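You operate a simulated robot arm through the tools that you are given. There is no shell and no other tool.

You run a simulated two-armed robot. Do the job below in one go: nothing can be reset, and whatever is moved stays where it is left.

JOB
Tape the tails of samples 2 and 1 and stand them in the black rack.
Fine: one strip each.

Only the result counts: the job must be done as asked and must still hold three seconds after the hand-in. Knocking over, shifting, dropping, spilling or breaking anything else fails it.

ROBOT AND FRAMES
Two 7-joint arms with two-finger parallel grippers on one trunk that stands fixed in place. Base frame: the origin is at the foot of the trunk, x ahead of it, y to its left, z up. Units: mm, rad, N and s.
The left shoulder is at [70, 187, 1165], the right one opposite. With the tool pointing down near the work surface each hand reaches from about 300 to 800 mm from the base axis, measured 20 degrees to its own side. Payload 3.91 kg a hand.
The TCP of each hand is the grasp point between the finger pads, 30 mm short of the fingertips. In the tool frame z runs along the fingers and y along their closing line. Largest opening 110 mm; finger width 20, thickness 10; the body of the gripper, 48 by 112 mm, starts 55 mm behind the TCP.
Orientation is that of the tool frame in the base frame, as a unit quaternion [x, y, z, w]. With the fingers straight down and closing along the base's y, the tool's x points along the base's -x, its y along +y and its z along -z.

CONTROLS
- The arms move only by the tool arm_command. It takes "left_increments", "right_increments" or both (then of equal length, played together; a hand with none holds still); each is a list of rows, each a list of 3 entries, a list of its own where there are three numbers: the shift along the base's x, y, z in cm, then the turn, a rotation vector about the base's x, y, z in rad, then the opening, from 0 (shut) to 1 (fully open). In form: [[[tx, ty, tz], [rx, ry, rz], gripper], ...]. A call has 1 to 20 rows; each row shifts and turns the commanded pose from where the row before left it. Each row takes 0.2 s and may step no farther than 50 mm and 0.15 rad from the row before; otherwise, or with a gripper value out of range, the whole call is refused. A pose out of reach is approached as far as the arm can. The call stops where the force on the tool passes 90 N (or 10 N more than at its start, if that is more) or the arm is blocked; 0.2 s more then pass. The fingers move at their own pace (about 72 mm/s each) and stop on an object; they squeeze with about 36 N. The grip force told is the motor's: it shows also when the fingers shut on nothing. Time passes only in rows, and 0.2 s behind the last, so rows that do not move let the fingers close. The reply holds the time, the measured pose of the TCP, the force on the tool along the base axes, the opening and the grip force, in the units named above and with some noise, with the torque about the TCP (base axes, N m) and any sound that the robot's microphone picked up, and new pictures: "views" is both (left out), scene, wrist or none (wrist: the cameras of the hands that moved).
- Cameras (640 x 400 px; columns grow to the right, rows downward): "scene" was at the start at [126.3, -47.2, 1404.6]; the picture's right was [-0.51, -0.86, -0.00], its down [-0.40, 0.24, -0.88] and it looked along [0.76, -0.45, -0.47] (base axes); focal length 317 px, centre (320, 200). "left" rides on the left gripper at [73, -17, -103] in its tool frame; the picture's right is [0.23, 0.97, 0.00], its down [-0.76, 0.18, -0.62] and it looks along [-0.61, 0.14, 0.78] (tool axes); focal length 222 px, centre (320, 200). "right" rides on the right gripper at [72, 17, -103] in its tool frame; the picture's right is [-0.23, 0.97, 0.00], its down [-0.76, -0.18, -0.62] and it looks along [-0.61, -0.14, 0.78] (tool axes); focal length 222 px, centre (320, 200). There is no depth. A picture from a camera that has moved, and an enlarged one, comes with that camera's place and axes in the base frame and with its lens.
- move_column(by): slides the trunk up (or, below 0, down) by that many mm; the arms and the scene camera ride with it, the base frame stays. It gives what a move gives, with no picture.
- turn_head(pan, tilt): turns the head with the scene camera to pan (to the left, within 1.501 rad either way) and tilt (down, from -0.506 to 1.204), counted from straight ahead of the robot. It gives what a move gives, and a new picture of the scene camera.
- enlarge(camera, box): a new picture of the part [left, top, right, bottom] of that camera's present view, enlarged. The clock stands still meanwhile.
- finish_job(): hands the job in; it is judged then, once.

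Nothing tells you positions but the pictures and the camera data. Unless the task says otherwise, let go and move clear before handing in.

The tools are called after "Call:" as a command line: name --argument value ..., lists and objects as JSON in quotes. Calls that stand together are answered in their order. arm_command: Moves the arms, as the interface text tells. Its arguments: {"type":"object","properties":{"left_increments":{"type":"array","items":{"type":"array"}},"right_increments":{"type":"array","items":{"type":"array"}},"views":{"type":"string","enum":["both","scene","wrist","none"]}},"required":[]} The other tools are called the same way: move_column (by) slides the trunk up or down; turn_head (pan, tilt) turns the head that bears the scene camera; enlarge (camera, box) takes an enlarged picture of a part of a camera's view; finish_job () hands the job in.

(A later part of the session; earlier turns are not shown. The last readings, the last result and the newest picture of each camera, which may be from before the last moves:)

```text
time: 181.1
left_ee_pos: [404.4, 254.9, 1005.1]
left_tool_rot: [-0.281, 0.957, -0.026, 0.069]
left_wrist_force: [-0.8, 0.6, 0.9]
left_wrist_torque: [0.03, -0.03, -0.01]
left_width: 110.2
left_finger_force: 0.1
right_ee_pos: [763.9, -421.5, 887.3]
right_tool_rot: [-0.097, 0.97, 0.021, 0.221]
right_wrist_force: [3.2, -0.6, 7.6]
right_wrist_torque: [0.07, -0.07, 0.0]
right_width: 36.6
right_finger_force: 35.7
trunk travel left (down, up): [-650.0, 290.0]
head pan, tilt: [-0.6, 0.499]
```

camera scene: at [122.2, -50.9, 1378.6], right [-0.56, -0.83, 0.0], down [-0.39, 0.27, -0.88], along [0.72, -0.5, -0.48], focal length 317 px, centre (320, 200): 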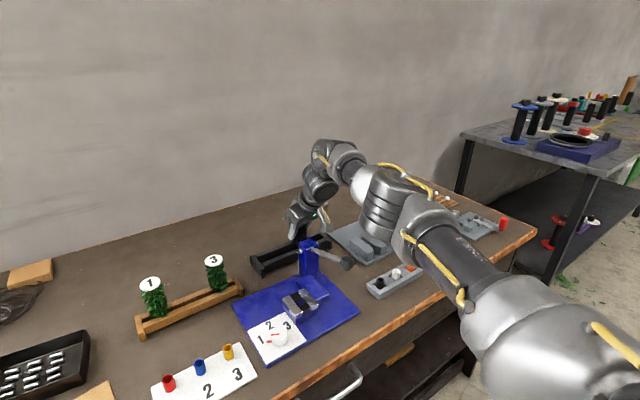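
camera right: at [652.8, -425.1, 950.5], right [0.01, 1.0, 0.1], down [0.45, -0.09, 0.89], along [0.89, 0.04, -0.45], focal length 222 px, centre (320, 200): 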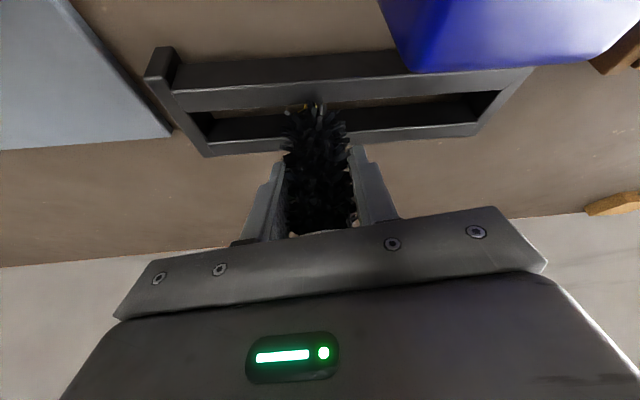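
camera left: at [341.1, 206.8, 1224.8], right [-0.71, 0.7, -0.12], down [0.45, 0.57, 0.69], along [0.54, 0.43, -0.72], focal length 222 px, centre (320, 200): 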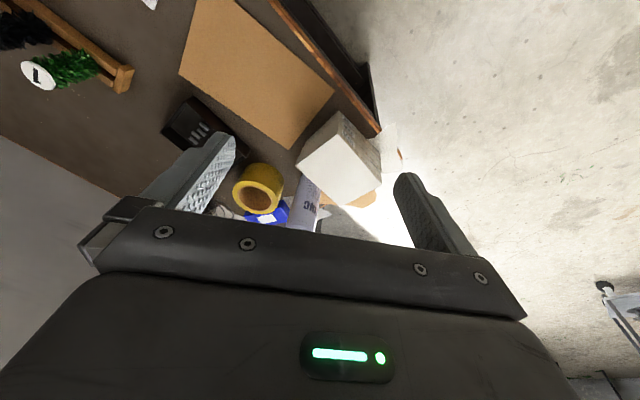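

It rests at the same height again, which is a consistent contact with the rails. I'll ease off 1 mm and open slightly to see whether it stands.

Call:
arm_command --right_increments '[[[0, 0, 0.12], [0, 0, 0], 0], [[0, 0, 0], [0, 0, 0], 0], [[0, 0, 0], [0, 0, 0], 0.38], [[0, 0, 0], [0, 0, 0], 0.42], [[0, 0, 0], [0, 0, 0], 0.42]]' --views "both"

Call:
enlarge --camera "right" --box '[220, 60, 420, 240]'

Call:
enlarge --camera "scene" --box '[260, 190, 350, 280]'

```text
time: 182.3
left_ee_pos: [406.5, 254.9, 1005.5]
left_tool_rot: [-0.281, 0.957, -0.026, 0.069]
left_wrist_force: [-0.6, 0.1, 1.0]
left_wrist_torque: [0.01, 0.02, 0.01]
left_width: 109.7
left_finger_force: 0.0
right_ee_pos: [763.0, -421.2, 887.3]
right_tool_rot: [-0.097, 0.971, 0.021, 0.219]
right_wrist_force: [1.0, -0.6, 0.6]
right_wrist_torque: [0.02, -0.06, -0.05]
right_width: 46.3
right_finger_force: 0.0
trunk travel left (down, up): [-650.0, 290.0]
head pan, tilt: [-0.6, 0.499]
camera scene: at [123.4, -51.8, 1378.6], right [-0.56, -0.83, 0.0], down [-0.4, 0.27, -0.88], along [0.72, -0.5, -0.48], focal length 317 px, centre (320, 200)
camera right: at [652.0, -426.9, 949.3], right [0.01, 1.0, 0.1], down [0.45, -0.09, 0.89], along [0.9, 0.03, -0.44], focal length 222 px, centre (320, 200)
```

scene: 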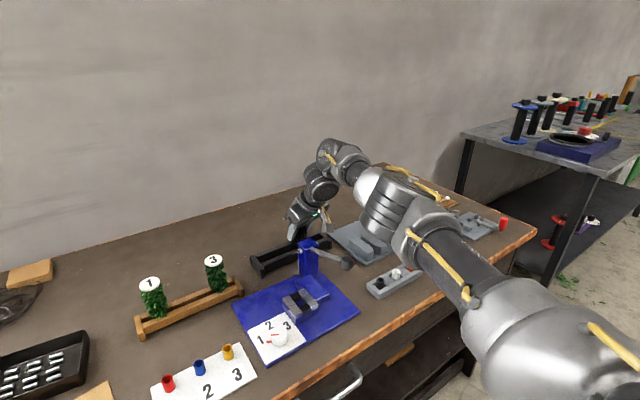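
right: 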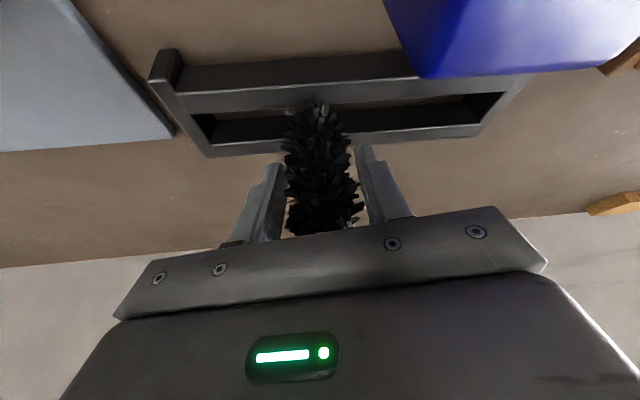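

```text
2.22 times, centred on (320, 150) of right
camera zoom: at [652.0, -426.9, 949.3], right [0.01, 1.0, 0.1], down [0.45, -0.09, 0.89], along [0.9, 0.03, -0.44], focal length 494 px, centre (320, 311)
```

zoom: 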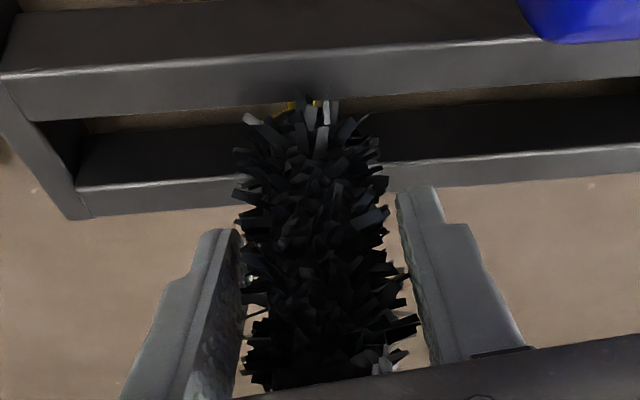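

```text
4.44 times, centred on (305, 235) of scene
camera zoom: at [123.4, -51.8, 1378.6], right [-0.56, -0.83, 0.0], down [-0.4, 0.27, -0.88], along [0.72, -0.5, -0.48], focal length 1407 px, centre (387, 44)
```

zoom: 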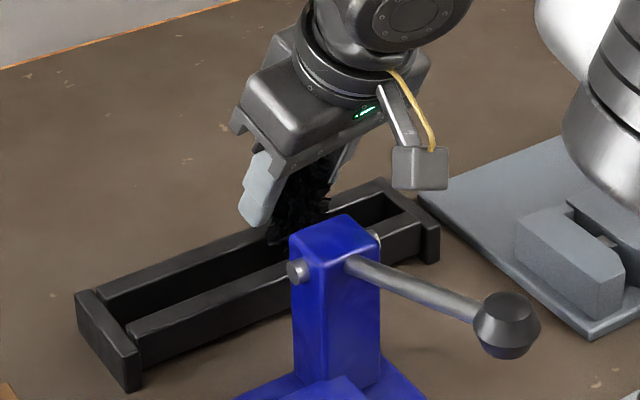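

It seems to stand, so I'll open a little more and rise straight up to check it from a distance.

Call:
arm_command --right_increments '[[[0, 0, 0], [0, 0, 0], 0.53], [[0, 0, 0.5], [0, 0, 0], 0.53], [[0, 0, 2.0], [0, 0, 0], 0.53], [[0, 0, 3.5], [0, 0, 0], 0.53], [[0, 0, 4.0], [0, 0, 0], 0.53], [[-2.0, 0, 2.0], [0, 0, 0], 0.53], [[0, 0, 0], [0, 0, 0], 0.53]]' --views "both"

Call:
enlarge --camera "right" --box '[220, 40, 420, 200]'

Call:
enlarge --camera "scene" --box '[260, 190, 350, 280]'

```text
time: 183.9
left_ee_pos: [406.9, 256.6, 1004.2]
left_tool_rot: [-0.282, 0.957, -0.027, 0.067]
left_wrist_force: [-0.2, -0.4, 0.0]
left_wrist_torque: [0.0, 0.0, -0.01]
left_width: 110.1
left_finger_force: 0.0
right_ee_pos: [743.6, -417.6, 1008.0]
right_tool_rot: [-0.096, 0.971, 0.02, 0.22]
right_wrist_force: [-0.4, 0.3, 0.6]
right_wrist_torque: [0.01, 0.01, 0.0]
right_width: 58.2
right_finger_force: 0.1
trunk travel left (down, up): [-650.0, 290.0]
head pan, tilt: [-0.6, 0.499]
camera scene: at [124.1, -50.2, 1378.6], right [-0.56, -0.83, 0.0], down [-0.4, 0.27, -0.88], along [0.72, -0.5, -0.48], focal length 317 px, centre (320, 200)
camera right: at [632.7, -424.4, 1070.6], right [0.01, 1.0, 0.1], down [0.45, -0.09, 0.89], along [0.9, 0.03, -0.44], focal length 222 px, centre (320, 200)
```

scene: 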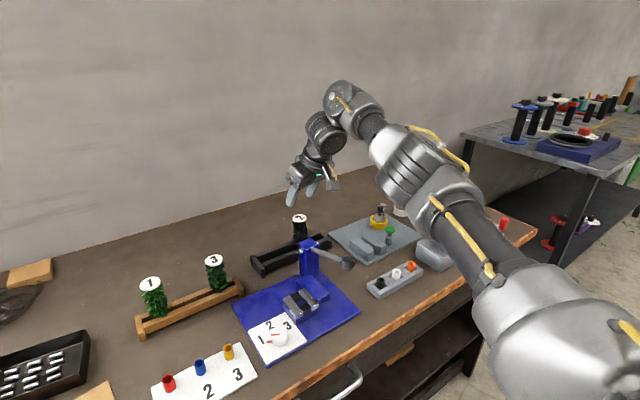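
right: 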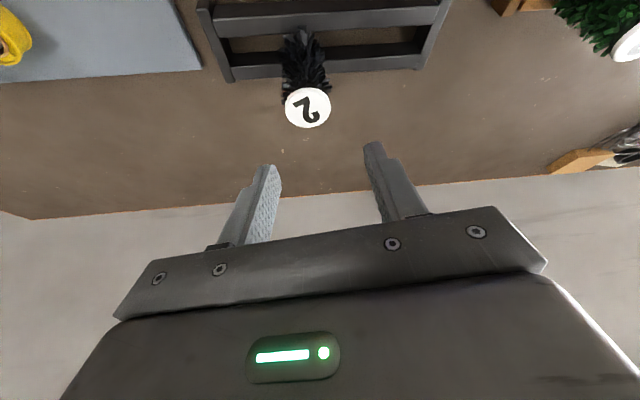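

```text
2.50 times, centred on (320, 120) of right
camera zoom: at [632.7, -424.4, 1070.6], right [0.01, 1.0, 0.1], down [0.45, -0.09, 0.89], along [0.9, 0.03, -0.44], focal length 555 px, centre (320, 400)
```

zoom: 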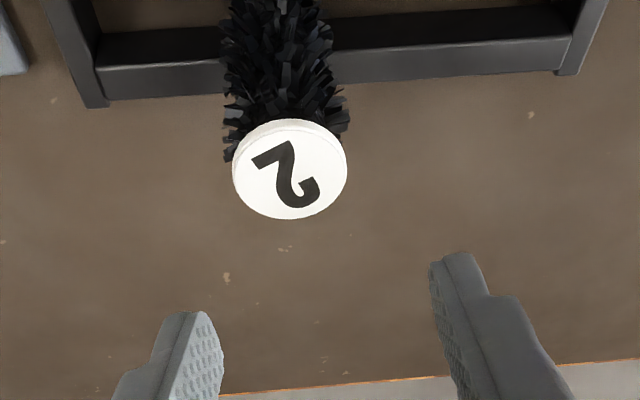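

```text
4.44 times, centred on (305, 235) of scene
camera zoom: at [124.1, -50.2, 1378.6], right [-0.56, -0.83, 0.0], down [-0.4, 0.27, -0.88], along [0.72, -0.5, -0.48], focal length 1407 px, centre (387, 44)
```

zoom: 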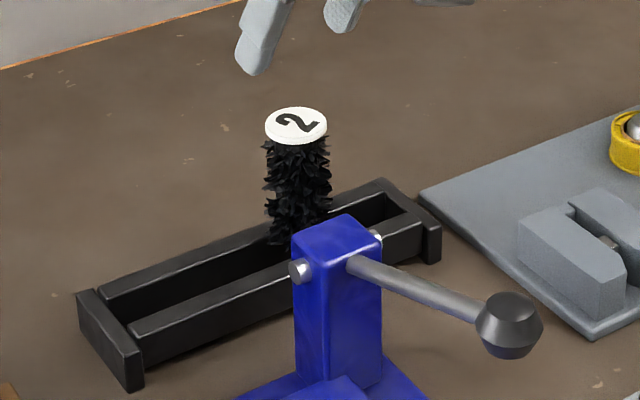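

Sample 2 stands upright in the black rack. Next is sample 1: with the hand empty, I'll first lay one strip by pressing the green button once, using the same pose that worked before.

Call:
arm_command --right_increments '[[[-2.0, -1.0, 0.5], [0, 0, -0.1], 0.2], [[-2.0, -4.0, 0], [0, 0, -0.1], 0], [[-2.0, -4.0, 0], [0, 0.05, 0], 0], [[-1.8, -4.0, 0], [0, 0.047, 0], 0], [[-1.6, -4.2, -1.0], [0, 0, 0], 0], [[-1.3, -4.2, -1.5], [0, 0, 0], 0], [[0, -2.3, -2.5], [0, 0, 0], 0], [[0, 0, -2.5], [0, 0, 0], 0], [[0, 0, 0], [0, 0, 0], 0]]' --views "both"

Call:
enlarge --camera "right" --box '[240, 60, 440, 230]'

Call:
enlarge --camera "scene" --box '[345, 205, 415, 265]'

```text
time: 185.9
left_ee_pos: [405.5, 254.6, 1005.0]
left_tool_rot: [-0.279, 0.957, -0.027, 0.069]
left_wrist_force: [-0.7, -0.2, 0.0]
left_wrist_torque: [0.0, 0.02, -0.05]
left_width: 110.0
left_finger_force: 0.1
right_ee_pos: [636.8, -656.4, 938.1]
right_tool_rot: [0.001, 0.985, -0.002, 0.173]
right_wrist_force: [-0.3, 0.6, 0.3]
right_wrist_torque: [-0.04, 0.0, -0.01]
right_width: 0.0
right_finger_force: 36.4
trunk travel left (down, up): [-650.0, 290.0]
head pan, tilt: [-0.6, 0.499]
camera scene: at [123.3, -50.7, 1378.7], right [-0.57, -0.82, 0.0], down [-0.4, 0.27, -0.88], along [0.72, -0.5, -0.48], focal length 317 px, centre (320, 200)
camera right: at [532.8, -640.2, 1010.9], right [0.21, 0.97, 0.07], down [0.5, -0.18, 0.85], along [0.84, -0.14, -0.53], focal length 222 px, centre (320, 200)
```

scene: 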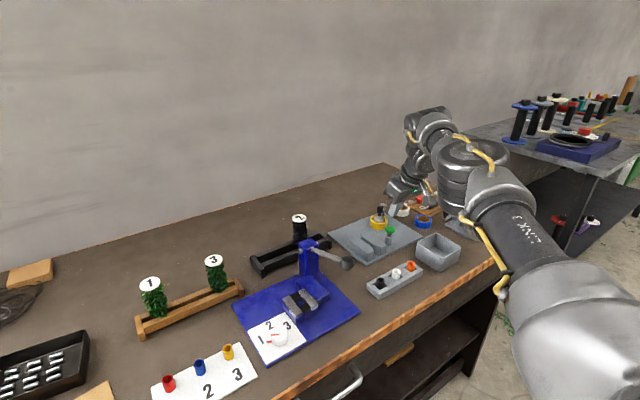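
right: 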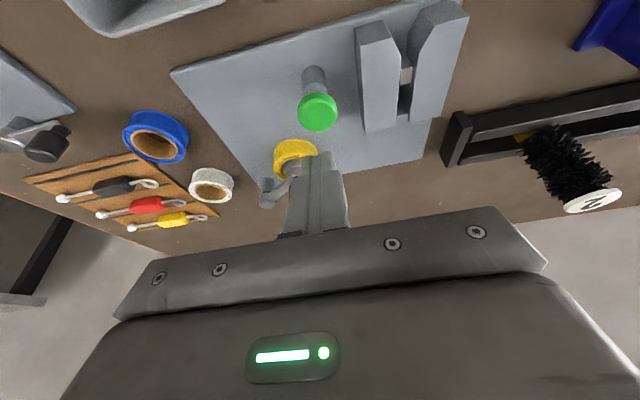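

```text
2.35 times, centred on (340, 145) of right
camera zoom: at [532.8, -640.2, 1010.9], right [0.21, 0.97, 0.07], down [0.5, -0.18, 0.85], along [0.84, -0.14, -0.53], focal length 523 px, centre (273, 329)
```

zoom: 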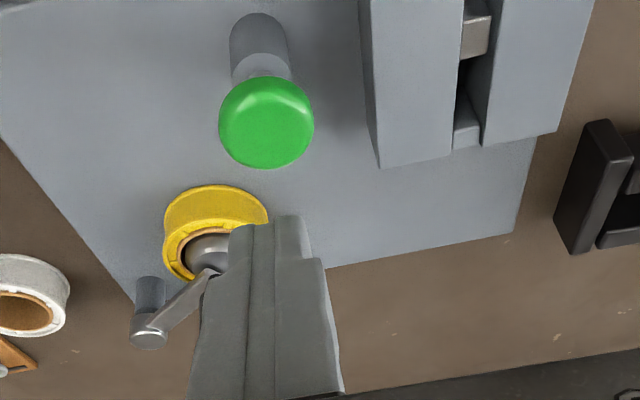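

```text
6.67 times, centred on (380, 235) of scene
camera zoom: at [123.3, -50.7, 1378.7], right [-0.57, -0.82, 0.0], down [-0.4, 0.27, -0.88], along [0.72, -0.5, -0.48], focal length 2111 px, centre (-80, -33)
```

zoom: 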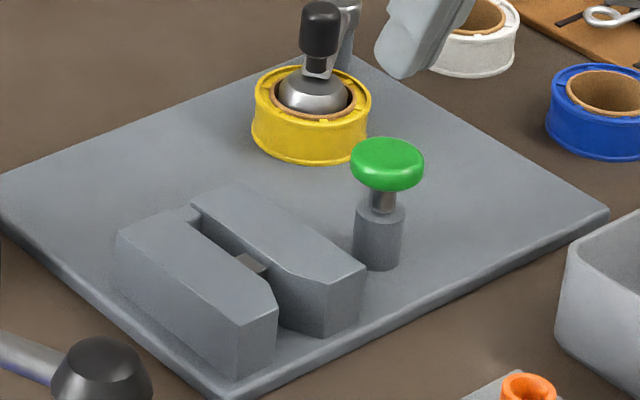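

Ready above the button. I'll press down to the click, exactly once.

Call:
arm_command --right_increments '[[[0.2, 0, -2.0], [0, 0, 0], 0], [[0, 0, -2.0], [0, 0, 0], 0], [[0, 0, -0.4], [0, 0, 0], 0], [[0, 0, 0], [0, 0, 0], 0]]' --views "none"

Call:
arm_command --right_increments '[[[0, 0, -0.3], [0, 0, 0], 0], [[0, 0, 0], [0, 0, 0], 0]]' --views "none"

Call:
arm_command --right_increments '[[[0, 0, -0.2], [0, 0, 0], 0], [[0, 0, 0], [0, 0, 0], 0]]' --views "none"

```text
time: 186.9
left_ee_pos: [405.8, 255.1, 1004.0]
left_tool_rot: [-0.281, 0.957, -0.026, 0.069]
left_wrist_force: [-0.3, 0.1, 0.2]
left_wrist_torque: [-0.02, 0.0, 0.02]
left_width: 109.7
left_finger_force: 0.0
right_ee_pos: [638.8, -657.8, 893.9]
right_tool_rot: [0.001, 0.985, -0.001, 0.174]
right_wrist_force: [0.6, -0.7, 1.5]
right_wrist_torque: [0.0, -0.03, -0.03]
right_width: 0.1
right_finger_force: 35.5
trunk travel left (down, up): [-650.0, 290.0]
head pan, tilt: [-0.6, 0.499]
```

```text
time: 187.5
left_ee_pos: [406.6, 255.1, 1004.6]
left_tool_rot: [-0.281, 0.957, -0.027, 0.069]
left_wrist_force: [0.3, 0.3, 0.2]
left_wrist_torque: [0.04, 0.01, -0.01]
left_width: 110.3
left_finger_force: 0.0
right_ee_pos: [638.7, -657.2, 891.9]
right_tool_rot: [0.001, 0.985, -0.002, 0.174]
right_wrist_force: [-0.3, 1.5, 2.3]
right_wrist_torque: [0.05, 0.02, 0.04]
right_width: 0.0
right_finger_force: 36.0
trunk travel left (down, up): [-650.0, 290.0]
head pan, tilt: [-0.6, 0.499]
```

```text
time: 188.1
left_ee_pos: [406.4, 256.2, 1004.5]
left_tool_rot: [-0.281, 0.957, -0.027, 0.069]
left_wrist_force: [-0.4, 1.1, -0.5]
left_wrist_torque: [-0.06, 0.01, 0.01]
left_width: 110.1
left_finger_force: 0.1
right_ee_pos: [638.8, -658.5, 888.9]
right_tool_rot: [0.0, 0.985, -0.001, 0.174]
right_wrist_force: [2.2, 0.6, 3.0]
right_wrist_torque: [0.02, -0.06, 0.05]
right_width: 0.0
right_finger_force: 36.0
trunk travel left (down, up): [-650.0, 290.0]
head pan, tilt: [-0.6, 0.499]
```

Call:
arm_command --right_increments '[[[0, 0, -0.2], [0, 0, 0], 0], [[0, 0, 0], [0, 0, 0], 0]]' --views "none"

Call:
arm_command --right_increments '[[[0, 0, -0.15], [0, 0, 0], 0], [[0, 0, 0], [0, 0, 0], 0]]' --views "none"

```text
time: 188.7
left_ee_pos: [406.5, 254.8, 1004.1]
left_tool_rot: [-0.281, 0.957, -0.027, 0.068]
left_wrist_force: [0.3, -0.1, 0.3]
left_wrist_torque: [0.03, 0.02, 0.01]
left_width: 110.1
left_finger_force: 0.0
right_ee_pos: [638.2, -657.9, 887.4]
right_tool_rot: [0.0, 0.985, -0.002, 0.173]
right_wrist_force: [2.0, -0.2, 3.8]
right_wrist_torque: [-0.01, -0.05, -0.01]
right_width: 0.0
right_finger_force: 36.2
trunk travel left (down, up): [-650.0, 290.0]
head pan, tilt: [-0.6, 0.499]
```

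```text
time: 189.3
left_ee_pos: [405.2, 256.5, 1005.3]
left_tool_rot: [-0.28, 0.957, -0.027, 0.068]
left_wrist_force: [0.8, -0.4, 0.1]
left_wrist_torque: [0.03, 0.01, 0.0]
left_width: 109.9
left_finger_force: 0.0
right_ee_pos: [638.3, -657.9, 885.9]
right_tool_rot: [0.0, 0.985, -0.002, 0.173]
right_wrist_force: [2.4, 1.3, 4.4]
right_wrist_torque: [0.03, -0.05, 0.01]
right_width: 0.0
right_finger_force: 36.4
trunk travel left (down, up): [-650.0, 290.0]
head pan, tilt: [-0.6, 0.499]
```

Call:
arm_command --right_increments '[[[0, 0, -0.1], [0, 0, 0], 0], [[0, 0, 0], [0, 0, 0], 0]]' --views "none"

Call:
enlarge --camera "scene" --box '[345, 205, 415, 265]'

```text
time: 189.9
left_ee_pos: [405.4, 255.9, 1004.0]
left_tool_rot: [-0.28, 0.957, -0.027, 0.069]
left_wrist_force: [0.0, -0.7, -0.5]
left_wrist_torque: [-0.04, 0.0, 0.0]
left_width: 110.0
left_finger_force: 0.1
right_ee_pos: [638.9, -657.9, 885.3]
right_tool_rot: [0.001, 0.985, -0.002, 0.175]
right_wrist_force: [0.1, 1.2, 5.0]
right_wrist_torque: [0.08, -0.03, -0.01]
right_width: 0.2
right_finger_force: 35.6
trunk travel left (down, up): [-650.0, 290.0]
head pan, tilt: [-0.6, 0.499]
heard: click
```

```text
6.67 times, centred on (380, 235) of scene
camera zoom: at [122.6, -50.7, 1378.7], right [-0.56, -0.83, 0.0], down [-0.39, 0.27, -0.88], along [0.72, -0.5, -0.48], focal length 2111 px, centre (-80, -33)
```

zoom: 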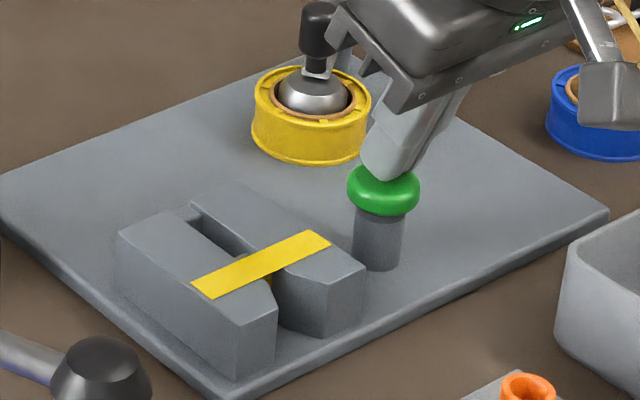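

The strip is laid with one click. I'll rise and move to sample 1, keeping high, with the tilt-0.45 orientation I'll use throughout for it.

Call:
arm_command --right_increments '[[[0, 0, 2.0], [0, 0, 0], 0], [[0, 0, 4.5], [0, 0, 0], 0], [[-0.2, 1.0, 4.5], [0, 0, 0], 0], [[-0.2, 3.0, 2.5], [0, -0.05, 0], 0.3], [[0.2, 4.5, 0], [0, -0.05, 0], 0.6], [[0.2, 4.5, 0], [0, 0, 0.05], 0.6], [[0.2, 4.5, 0], [0, 0, 0.05], 0.6], [[0.2, 4.5, 0], [0, 0, 0.05], 0.6], [[0.2, 4.5, 0], [0, 0, 0.05], 0.6], [[0.2, 4.5, 0], [0, 0, 0], 0.6], [[0.2, 4.5, 0], [0, 0, 0], 0.6], [[0.2, 4.5, 0], [0, 0, 0], 0.6], [[0.3, 4.5, 0], [0, 0, 0], 0.6], [[0.3, 4.5, 0], [0, 0, 0], 0.6], [[0.3, 4.5, 0], [0, 0, 0], 0.6], [[0.5, 4.5, 0], [0, 0, 0], 0.6], [[1.5, 4.0, 0], [0, 0, 0], 0.6], [[2.5, 1.0, 0], [0, 0, 0], 0.6], [[0, 0, 0], [0, 0, 0], 0.6]]' --views "both"

Call:
enlarge --camera "right" --box '[200, 20, 440, 200]'

```text
time: 193.9
left_ee_pos: [405.6, 254.8, 1005.7]
left_tool_rot: [-0.28, 0.957, -0.026, 0.069]
left_wrist_force: [0.5, -0.4, -0.5]
left_wrist_torque: [0.04, -0.04, -0.02]
left_width: 110.1
left_finger_force: 0.0
right_ee_pos: [703.0, -27.2, 1019.0]
right_tool_rot: [-0.096, 0.97, 0.021, 0.221]
right_wrist_force: [-0.3, -1.1, -0.4]
right_wrist_torque: [-0.01, 0.0, 0.03]
right_width: 66.0
right_finger_force: 0.0
trunk travel left (down, up): [-650.0, 290.0]
head pan, tilt: [-0.6, 0.499]
camera scene: at [122.7, -51.9, 1378.7], right [-0.57, -0.82, 0.0], down [-0.39, 0.27, -0.88], along [0.72, -0.5, -0.48], focal length 317 px, centre (320, 200)
camera right: at [591.3, -32.6, 1081.6], right [0.01, 1.0, 0.1], down [0.44, -0.09, 0.89], along [0.9, 0.03, -0.44], focal length 222 px, centre (320, 200)
```

scene: 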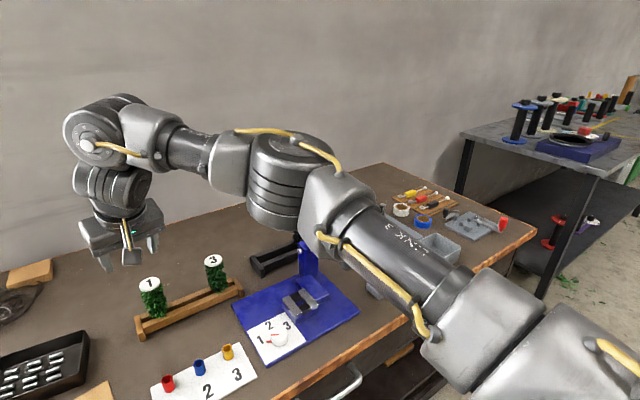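
right: 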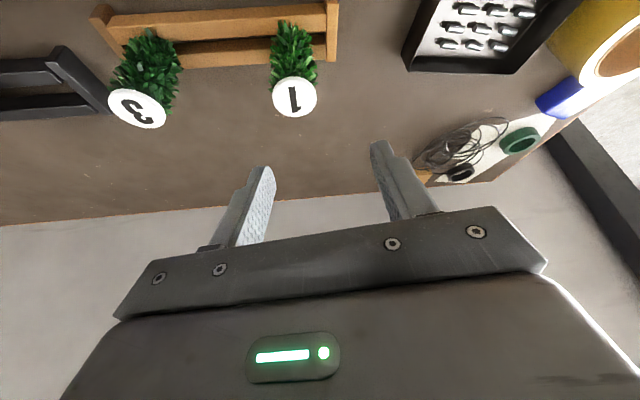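

```text
2.22 times, centred on (320, 110) of right
camera zoom: at [591.3, -32.6, 1081.6], right [0.01, 1.0, 0.1], down [0.44, -0.09, 0.89], along [0.9, 0.03, -0.44], focal length 494 px, centre (320, 400)
```

zoom: 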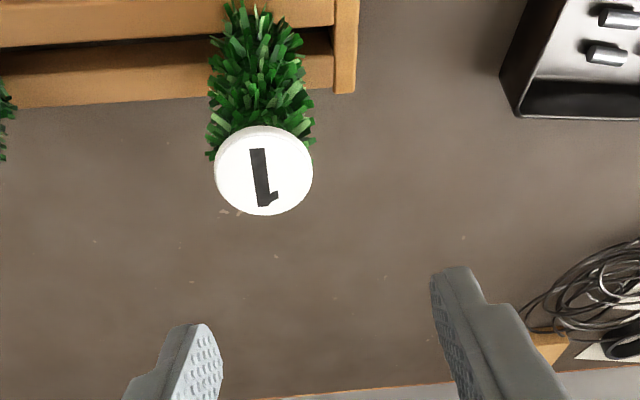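

Sample 1 is at about (725.5, −39). I'll centre over it and descend, checking on the way.

Call:
arm_command --right_increments '[[[2.2, -1.2, 0], [0, 0, 0], 0.6], [[0, 0, -3.5], [0, 0, 0], 0.6], [[0, 0, -3.5], [0, 0, 0], 0.6], [[0, 0, 0], [0, 0, 0], 0.6]]' --views "wrist"

Call:
enlarge --camera "right" --box '[200, 40, 440, 240]'

Call:
enlarge --camera "scene" --box '[90, 200, 250, 340]'

```text
time: 194.9
left_ee_pos: [405.4, 255.8, 1003.6]
left_tool_rot: [-0.281, 0.957, -0.026, 0.068]
left_wrist_force: [-0.5, 0.3, -1.0]
left_wrist_torque: [-0.02, 0.02, 0.06]
left_width: 110.0
left_finger_force: 0.2
right_ee_pos: [726.4, -38.6, 948.7]
right_tool_rot: [-0.096, 0.97, 0.02, 0.222]
right_wrist_force: [0.2, -0.3, -0.6]
right_wrist_torque: [-0.01, 0.02, -0.01]
right_width: 66.1
right_finger_force: 0.1
trunk travel left (down, up): [-650.0, 290.0]
head pan, tilt: [-0.6, 0.499]
camera right: at [614.5, -44.7, 1011.5], right [0.01, 1.0, 0.1], down [0.44, -0.09, 0.89], along [0.9, 0.03, -0.44], focal length 222 px, centre (320, 200)
```

right: 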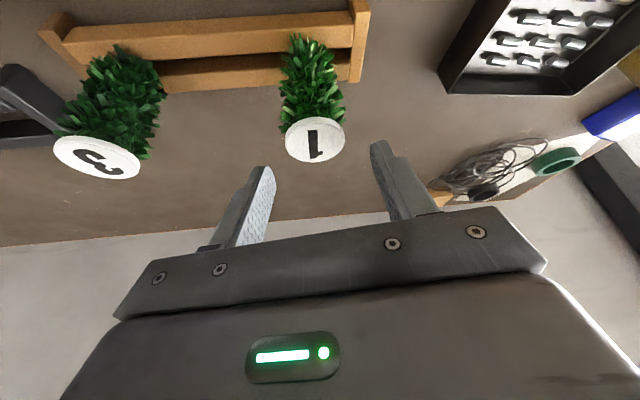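

```text
2.00 times, centred on (320, 140) of right
camera zoom: at [614.5, -44.7, 1011.5], right [0.01, 1.0, 0.1], down [0.44, -0.09, 0.89], along [0.9, 0.03, -0.44], focal length 444 px, centre (320, 320)
```

zoom: 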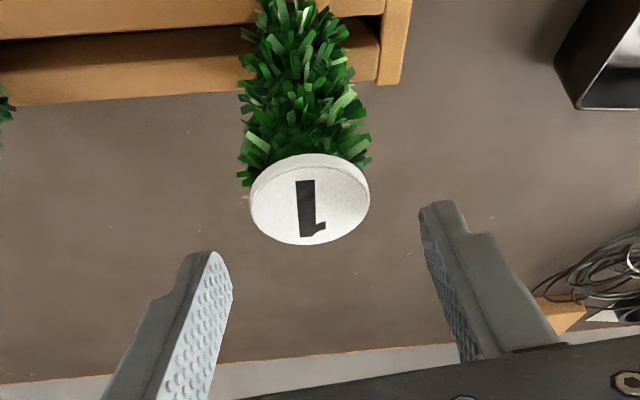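

```text
2.86 times, centred on (170, 270) of scene
camera zoom: at [122.6, -51.2, 1378.7], right [-0.56, -0.83, 0.0], down [-0.39, 0.27, -0.88], along [0.72, -0.5, -0.48], focal length 905 px, centre (749, 0)
```

zoom: 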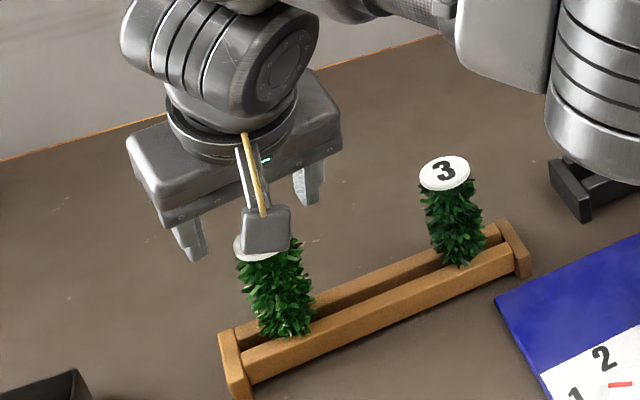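

Well centred. Descending to grip height and closing.

Call:
arm_command --right_increments '[[[-0.05, -0.08, -2.5], [0, 0, 0], 0.6], [[0, 0, -2.5], [0, 0, 0], 0.6], [[0, 0, -1.8], [0, 0, 0], 0.6], [[0, 0, 0], [0, 0, 0], 0.6]]' --views "none"

Call:
arm_command --right_increments '[[[0, 0, 0], [0, 0, 0], 0.4], [[0, 0, 0], [0, 0, 0], 0.2], [[0, 0, 0], [0, 0, 0], 0.0], [[0, 0, 0], [0, 0, 0], 0.0]]' --views "wrist"

Call:
enlarge --camera "scene" --box '[90, 200, 250, 340]'

```text
time: 195.9
left_ee_pos: [406.2, 254.6, 1004.7]
left_tool_rot: [-0.281, 0.957, -0.026, 0.069]
left_wrist_force: [0.2, 0.0, -0.1]
left_wrist_torque: [0.0, 0.01, 0.01]
left_width: 110.1
left_finger_force: 0.1
right_ee_pos: [726.5, -40.0, 882.0]
right_tool_rot: [-0.096, 0.97, 0.02, 0.222]
right_wrist_force: [-0.2, -0.7, 0.7]
right_wrist_torque: [0.0, -0.01, -0.01]
right_width: 65.6
right_finger_force: 0.1
trunk travel left (down, up): [-650.0, 290.0]
head pan, tilt: [-0.6, 0.499]
```

```text
time: 196.9
left_ee_pos: [406.3, 255.4, 1005.3]
left_tool_rot: [-0.281, 0.957, -0.027, 0.069]
left_wrist_force: [0.0, -0.7, 1.3]
left_wrist_torque: [-0.01, 0.01, 0.03]
left_width: 109.8
left_finger_force: 0.1
right_ee_pos: [725.3, -39.2, 882.1]
right_tool_rot: [-0.096, 0.97, 0.021, 0.221]
right_wrist_force: [0.6, -1.0, 0.4]
right_wrist_torque: [0.01, 0.03, -0.01]
right_width: 36.8
right_finger_force: 35.8
trunk travel left (down, up): [-650.0, 290.0]
head pan, tilt: [-0.6, 0.499]
camera right: at [614.3, -45.7, 943.3], right [0.01, 1.0, 0.1], down [0.44, -0.09, 0.89], along [0.9, 0.03, -0.44], focal length 222 px, centre (320, 200)
```

right: 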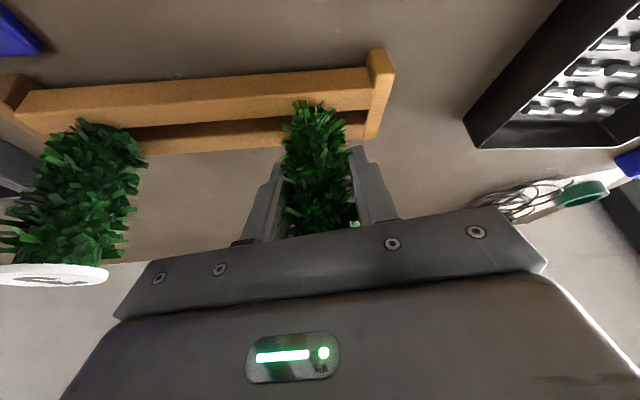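

```text
2.86 times, centred on (170, 270) of scene
camera zoom: at [123.2, -51.4, 1378.6], right [-0.56, -0.83, 0.0], down [-0.4, 0.27, -0.88], along [0.72, -0.5, -0.48], focal length 905 px, centre (749, 0)
```

zoom: 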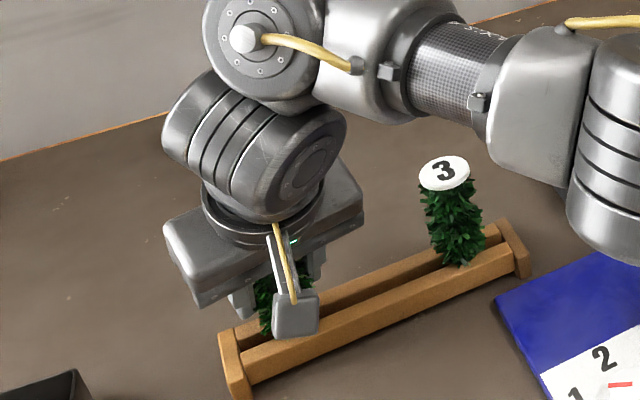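

Gripped. I'll lift straight up, retreat toward the robot, and carry sample 1 to the station front while turning to yaw −0.9.

Call:
arm_command --right_increments '[[[0, 0, 1.5], [0, 0, 0], 0], [[0, 0, 3.0], [0, 0, 0], 0], [[0, 0, 3.5], [0, 0, 0], 0], [[0, 0, 3.5], [0, 0, 0], 0], [[-3.0, 0, 2.5], [0, 0, 0], 0], [[-4.0, -1.5, 0], [0, 0, 0], 0], [[-3.0, -3.5, 0], [0, 0, -0.1], 0], [[-1.0, -4.5, 0], [0, 0, -0.1], 0], [[0, -4.5, 0], [0, 0, -0.1], 0], [[0, -4.5, 0], [0, 0, -0.1], 0], [[0, -4.5, 0], [0, 0, -0.1], 0], [[0, -4.5, 0], [0, 0, -0.1], 0], [[0, -4.5, 0], [0, 0, -0.1], 0], [[0, -4.5, 0], [0, 0, -0.1], 0], [[0, -4.5, 0], [0, 0, -0.1], 0], [[0, -4.5, 0], [0, 0, -0.1], 0], [[0, -4.5, 0], [0, 0, -0.1], 0], [[0, -3.5, 0], [0, 0, 0], 0], [[0, 0, 0], [0, 0, 0], 0]]' --views "both"

Call:
enlarge --camera "scene" --box '[330, 150, 440, 270]'

Call:
enlarge --camera "scene" --box '[120, 200, 340, 340]'

```text
time: 200.9
left_ee_pos: [405.5, 256.1, 1004.8]
left_tool_rot: [-0.28, 0.957, -0.026, 0.068]
left_wrist_force: [0.3, -1.2, -0.3]
left_wrist_torque: [-0.03, 0.01, 0.01]
left_width: 110.3
left_finger_force: 0.1
right_ee_pos: [616.2, -577.3, 1021.5]
right_tool_rot: [0.425, 0.877, -0.099, 0.201]
right_wrist_force: [-0.1, -0.5, -0.6]
right_wrist_torque: [-0.02, 0.0, 0.0]
right_width: 36.5
right_finger_force: 35.7
trunk travel left (down, up): [-650.0, 290.0]
head pan, tilt: [-0.6, 0.499]
camera scene: at [123.3, -50.8, 1378.7], right [-0.56, -0.83, 0.0], down [-0.4, 0.27, -0.88], along [0.72, -0.5, -0.48], focal length 317 px, centre (320, 200)
camera right: at [560.6, -480.1, 1083.0], right [0.89, 0.44, 0.1], down [0.12, -0.43, 0.89], along [0.44, -0.78, -0.44], focal length 222 px, centre (320, 200)
```

scene: 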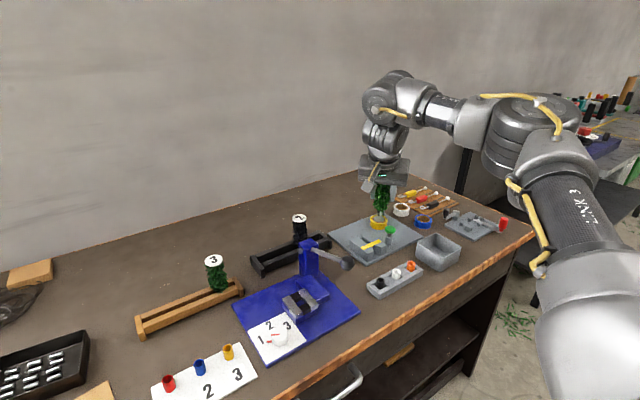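
right: 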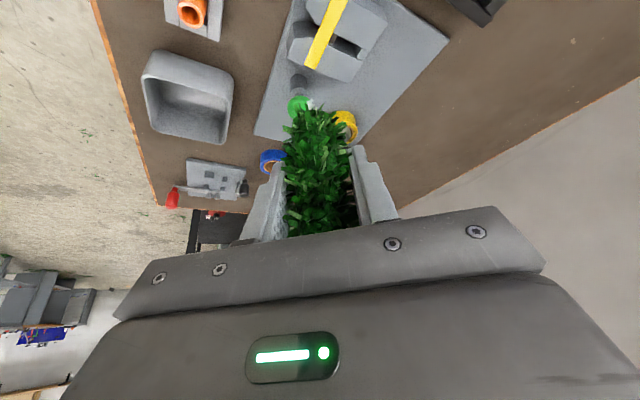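

```text
3.33 times, centred on (385, 210) of scene
camera zoom: at [123.3, -50.8, 1378.7], right [-0.56, -0.83, 0.0], down [-0.4, 0.27, -0.88], along [0.72, -0.5, -0.48], focal length 1055 px, centre (103, 167)
```

zoom: 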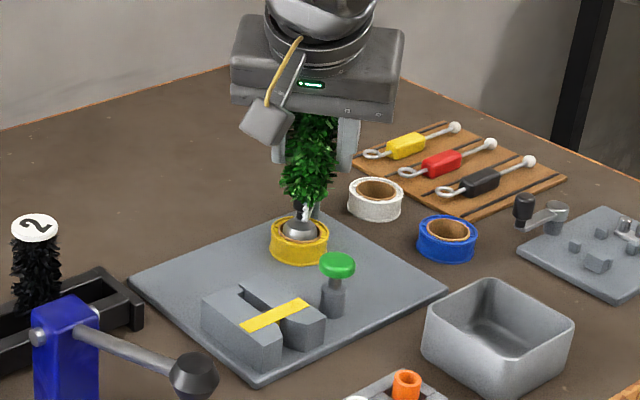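

```text
2.86 times, centred on (230, 270) of scene
camera zoom: at [123.3, -50.8, 1378.7], right [-0.56, -0.83, 0.0], down [-0.4, 0.27, -0.88], along [0.72, -0.5, -0.48], focal length 905 px, centre (577, 0)
```

zoom: 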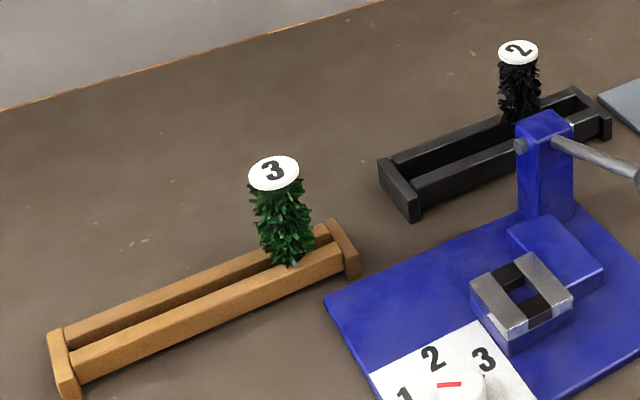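

The strip still lies across the slot, sample 3 and sample 2 are fine, and sample 1 is in hand. I'll lower in front of the mouth and check the tail line-up.

Call:
arm_command --right_increments '[[[-1.9, -0.32, -1.0], [0, 0, 0], 0], [[0, 0, -3.5], [0, 0, 0], 0], [[0, 0, -3.5], [0, 0, 0], 0], [[0, 0, -3.0], [0, 0, 0], 0], [[0, 0, -1.3], [0, 0, 0], 0], [[0, 0, 0], [0, 0, 0], 0]]' --views "both"

Call:
enlarge --camera "scene" --box '[345, 205, 425, 270]'

Call:
enlarge --camera "right" --box '[240, 20, 400, 150]'

```text
time: 202.3
left_ee_pos: [406.2, 255.2, 1004.9]
left_tool_rot: [-0.281, 0.957, -0.027, 0.069]
left_wrist_force: [0.0, 0.0, 0.1]
left_wrist_torque: [0.04, -0.03, 0.01]
left_width: 110.1
left_finger_force: 0.0
right_ee_pos: [597.9, -580.2, 897.5]
right_tool_rot: [0.425, 0.877, -0.098, 0.2]
right_wrist_force: [-0.1, -0.1, -1.0]
right_wrist_torque: [0.02, 0.02, 0.05]
right_width: 36.4
right_finger_force: 36.5
trunk travel left (down, up): [-650.0, 290.0]
head pan, tilt: [-0.6, 0.499]
camera scene: at [122.9, -51.7, 1378.7], right [-0.56, -0.83, 0.0], down [-0.39, 0.27, -0.88], along [0.72, -0.5, -0.48], focal length 317 px, centre (320, 200)
camera right: at [542.1, -483.4, 960.1], right [0.89, 0.44, 0.1], down [0.12, -0.44, 0.89], along [0.44, -0.78, -0.44], focal length 222 px, centre (320, 200)
```

scene: 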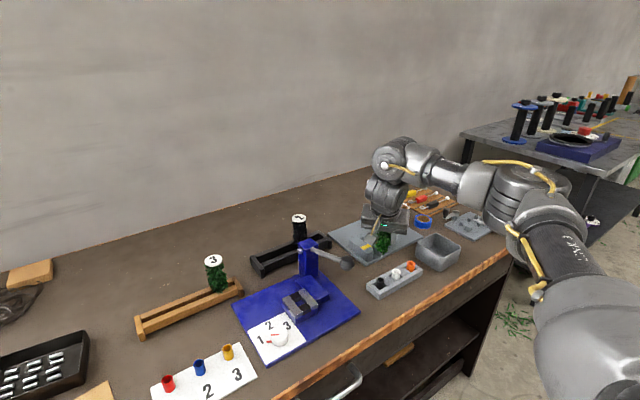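
right: 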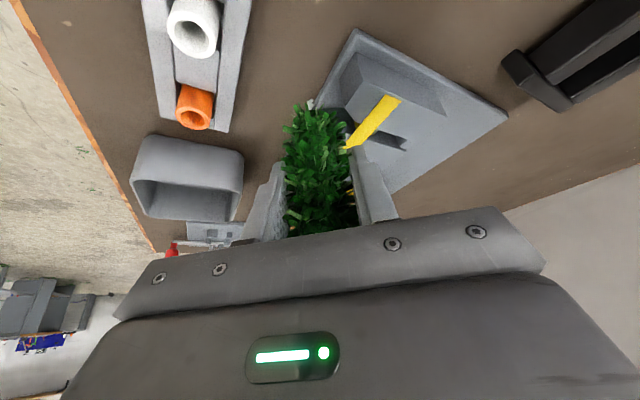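

```text
6.15 times, centred on (385, 238) of scene
camera zoom: at [122.9, -51.7, 1378.7], right [-0.56, -0.83, 0.0], down [-0.39, 0.27, -0.88], along [0.72, -0.5, -0.48], focal length 1948 px, centre (-80, -31)
```

zoom: 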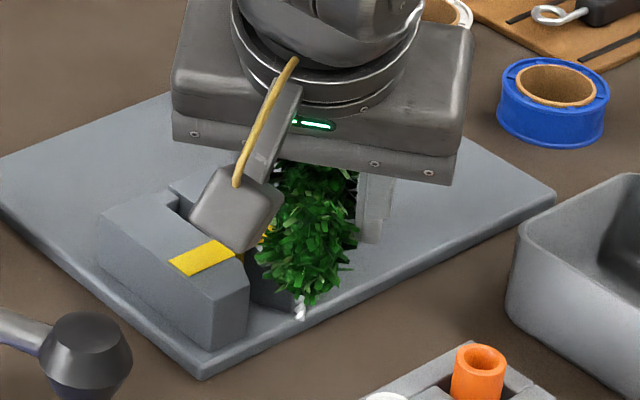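

```text
3.08 times, centred on (320, 85) of right
camera zoom: at [542.1, -483.4, 960.1], right [0.89, 0.44, 0.1], down [0.12, -0.44, 0.89], along [0.44, -0.78, -0.44], focal length 684 px, centre (320, 554)
```

zoom: 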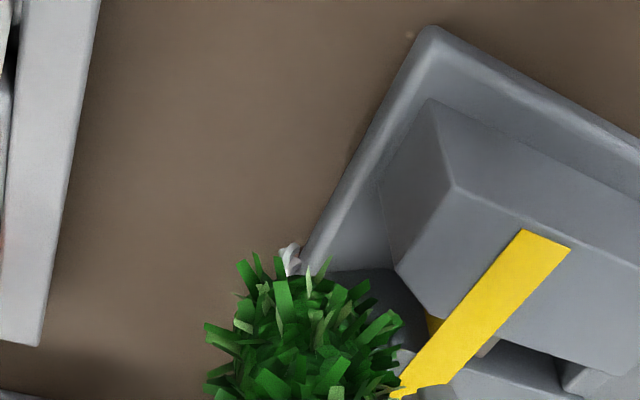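

The tail tip seems to be a few mm off to the right (y≈−585) of the slot line. I'll zoom in more to measure that precisely.

Call:
enlarge --camera "right" --box '[290, 80, 340, 130]'

Call:
enlarge --camera "scene" --box '[370, 225, 420, 270]'

```text
8.00 times, centred on (315, 105) of right
camera zoom: at [542.1, -483.4, 960.1], right [0.89, 0.44, 0.1], down [0.12, -0.44, 0.89], along [0.44, -0.78, -0.44], focal length 1777 px, centre (360, 960)
```

zoom: 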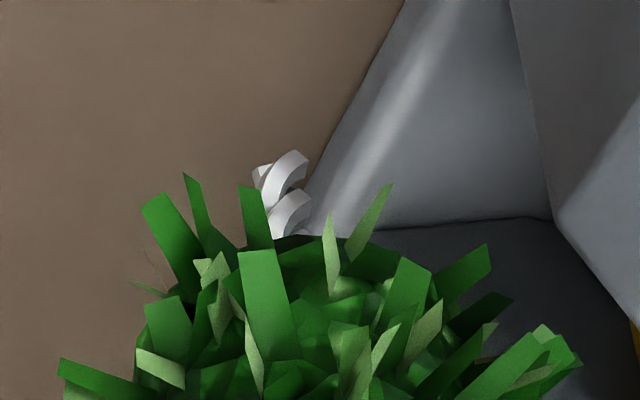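

```text
8.89 times, centred on (395, 248) of scene
camera zoom: at [122.9, -51.7, 1378.7], right [-0.56, -0.83, 0.0], down [-0.39, 0.27, -0.88], along [0.72, -0.5, -0.48], focal length 2814 px, centre (-347, -222)
```

zoom: 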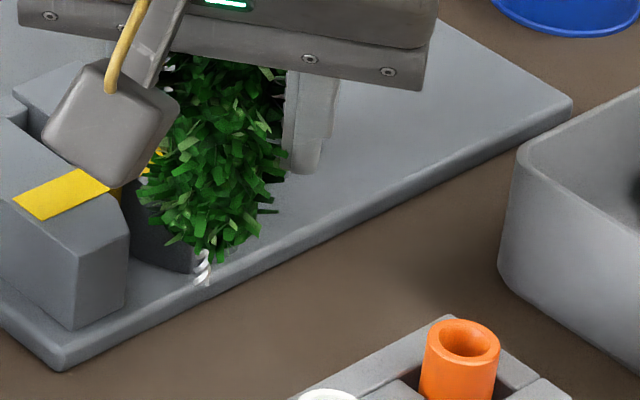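

Measured carefully, the tail tip is at about (598, −582.5, 824), only ~2 mm off the slot line. I'll shift +2 mm in y and push in slowly through the strip.

Call:
arm_command --right_increments '[[[0, 0.2, -0.05], [0, 0, 0], 0], [[1.2, 0, 0], [0, 0, 0], 0], [[1.2, 0, 0], [0, 0, 0], 0], [[0.8, 0, 0], [0, 0, 0], 0], [[0, 0, 0], [0, 0, 0], 0]]' --views "none"

Call:
enlarge --camera "scene" --box '[350, 205, 420, 265]'

Call:
enlarge --camera "right" --box '[280, 50, 380, 140]'

```text
time: 203.5
left_ee_pos: [406.3, 255.4, 1005.3]
left_tool_rot: [-0.281, 0.957, -0.025, 0.069]
left_wrist_force: [-0.4, 0.4, 0.1]
left_wrist_torque: [-0.01, -0.03, 0.01]
left_width: 109.9
left_finger_force: 0.0
right_ee_pos: [628.8, -578.7, 896.8]
right_tool_rot: [0.424, 0.878, -0.098, 0.2]
right_wrist_force: [0.0, 0.5, -0.3]
right_wrist_torque: [0.01, -0.01, 0.0]
right_width: 36.4
right_finger_force: 36.3
trunk travel left (down, up): [-650.0, 290.0]
head pan, tilt: [-0.6, 0.499]
```

```text
6.67 times, centred on (385, 235) of scene
camera zoom: at [123.1, -51.8, 1378.6], right [-0.56, -0.83, 0.0], down [-0.4, 0.27, -0.88], along [0.72, -0.5, -0.48], focal length 2111 px, centre (-113, -33)
```

zoom: 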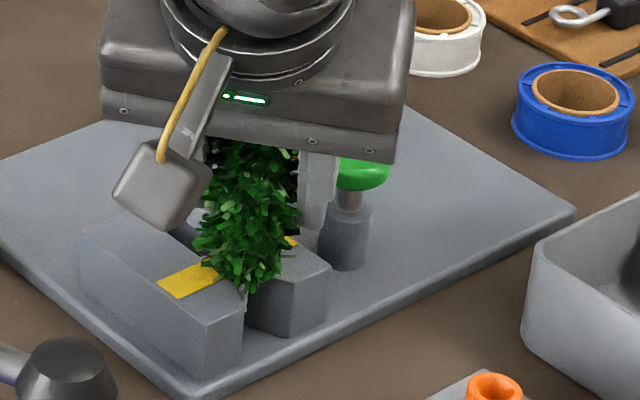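

```text
4.44 times, centred on (330, 95) of right
camera zoom: at [573.7, -481.1, 959.4], right [0.89, 0.44, 0.1], down [0.12, -0.44, 0.89], along [0.44, -0.78, -0.44], focal length 987 px, centre (276, 667)
```

zoom: 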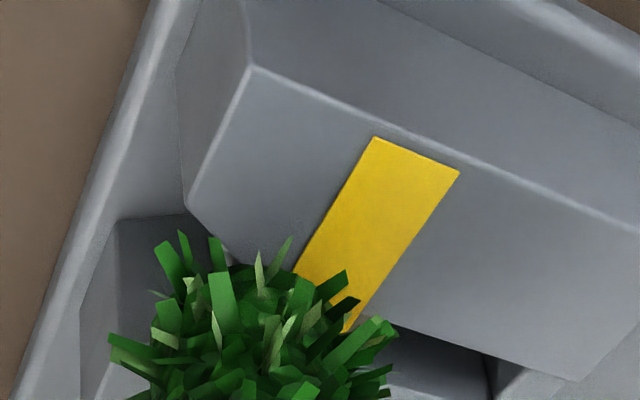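

The tail is in the mouth with no side force. Pushing on in small steps.

Call:
arm_command --right_increments '[[[0.4, 0, 0], [0, 0, 0], 0], [[0.4, 0, 0], [0, 0, 0], 0], [[0, 0, 0], [0, 0, 0], 0]]' --views "none"

Call:
arm_command --right_increments '[[[0.4, 0, 0], [0, 0, 0], 0], [[0.4, 0, 0], [0, 0, 0], 0], [[0, 0, 0], [0, 0, 0], 0]]' --views "none"

Call:
arm_command --right_increments '[[[0.3, 0, 0], [0, 0, 0], 0], [[0.3, 0, 0], [0, 0, 0], 0], [[0, 0, 0], [0, 0, 0], 0]]' --views "none"

```text
time: 204.3
left_ee_pos: [405.2, 255.1, 1004.0]
left_tool_rot: [-0.28, 0.957, -0.026, 0.068]
left_wrist_force: [0.0, 0.3, -0.2]
left_wrist_torque: [0.02, 0.02, -0.05]
left_width: 110.1
left_finger_force: 0.0
right_ee_pos: [637.8, -576.4, 896.5]
right_tool_rot: [0.424, 0.878, -0.097, 0.2]
right_wrist_force: [-0.2, -0.7, -0.1]
right_wrist_torque: [0.02, 0.0, 0.01]
right_width: 36.6
right_finger_force: 36.6
trunk travel left (down, up): [-650.0, 290.0]
head pan, tilt: [-0.6, 0.499]
```

```text
time: 205.1
left_ee_pos: [407.2, 255.0, 1004.5]
left_tool_rot: [-0.28, 0.957, -0.027, 0.069]
left_wrist_force: [0.1, 0.5, 0.1]
left_wrist_torque: [0.0, -0.03, -0.02]
left_width: 110.1
left_finger_force: 0.2
right_ee_pos: [644.7, -577.3, 897.2]
right_tool_rot: [0.424, 0.878, -0.097, 0.2]
right_wrist_force: [-1.6, -0.9, -0.2]
right_wrist_torque: [-0.03, 0.08, 0.0]
right_width: 36.4
right_finger_force: 35.7
trunk travel left (down, up): [-650.0, 290.0]
head pan, tilt: [-0.6, 0.499]
```

```text
time: 205.9
left_ee_pos: [405.6, 255.3, 1005.1]
left_tool_rot: [-0.281, 0.957, -0.026, 0.069]
left_wrist_force: [0.2, -0.3, 0.0]
left_wrist_torque: [-0.03, 0.01, 0.0]
left_width: 109.9
left_finger_force: 0.0
right_ee_pos: [650.1, -577.5, 897.7]
right_tool_rot: [0.425, 0.878, -0.097, 0.198]
right_wrist_force: [-1.7, -0.6, -0.6]
right_wrist_torque: [-0.02, 0.12, -0.01]
right_width: 36.3
right_finger_force: 35.9
trunk travel left (down, up): [-650.0, 290.0]
head pan, tilt: [-0.6, 0.499]
```

Call:
arm_command --right_increments '[[[0.3, -0.05, 0], [0, 0, 0], 0], [[0.2, 0, 0], [0, 0, 0], 0], [[0, 0, 0], [0, 0, 0], 0]]' --views "none"

Call:
arm_command --right_increments '[[[0.2, 0, 0], [0, 0, 0], 0], [[0.2, 0, 0], [0, 0, 0], 0], [[0, 0, 0], [0, 0, 0], 0]]' --views "none"

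Call:
enlarge --camera "scene" --box '[345, 205, 415, 265]'

```text
time: 206.7
left_ee_pos: [404.5, 256.3, 1005.1]
left_tool_rot: [-0.28, 0.957, -0.027, 0.068]
left_wrist_force: [-0.7, -0.6, 0.3]
left_wrist_torque: [-0.01, 0.01, 0.04]
left_width: 110.2
left_finger_force: 0.0
right_ee_pos: [656.4, -578.1, 897.1]
right_tool_rot: [0.425, 0.877, -0.098, 0.2]
right_wrist_force: [-2.3, 0.5, -0.4]
right_wrist_torque: [0.0, 0.15, 0.0]
right_width: 36.6
right_finger_force: 36.3
trunk travel left (down, up): [-650.0, 290.0]
head pan, tilt: [-0.6, 0.499]
```

```text
time: 207.5
left_ee_pos: [405.4, 254.4, 1005.5]
left_tool_rot: [-0.28, 0.957, -0.027, 0.069]
left_wrist_force: [-0.2, -0.2, 0.0]
left_wrist_torque: [0.02, 0.01, 0.0]
left_width: 109.9
left_finger_force: 0.1
right_ee_pos: [660.1, -578.8, 897.2]
right_tool_rot: [0.425, 0.877, -0.098, 0.2]
right_wrist_force: [-3.6, -0.6, -0.5]
right_wrist_torque: [-0.04, 0.27, 0.01]
right_width: 36.5
right_finger_force: 36.4
trunk travel left (down, up): [-650.0, 290.0]
head pan, tilt: [-0.6, 0.499]
```

```text
6.67 times, centred on (380, 235) of scene
camera zoom: at [122.9, -51.9, 1378.6], right [-0.57, -0.82, 0.0], down [-0.39, 0.27, -0.88], along [0.72, -0.5, -0.48], focal length 2111 px, centre (-80, -33)
```

zoom: 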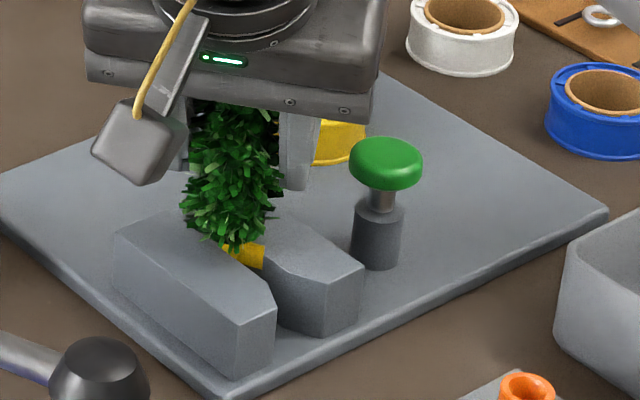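

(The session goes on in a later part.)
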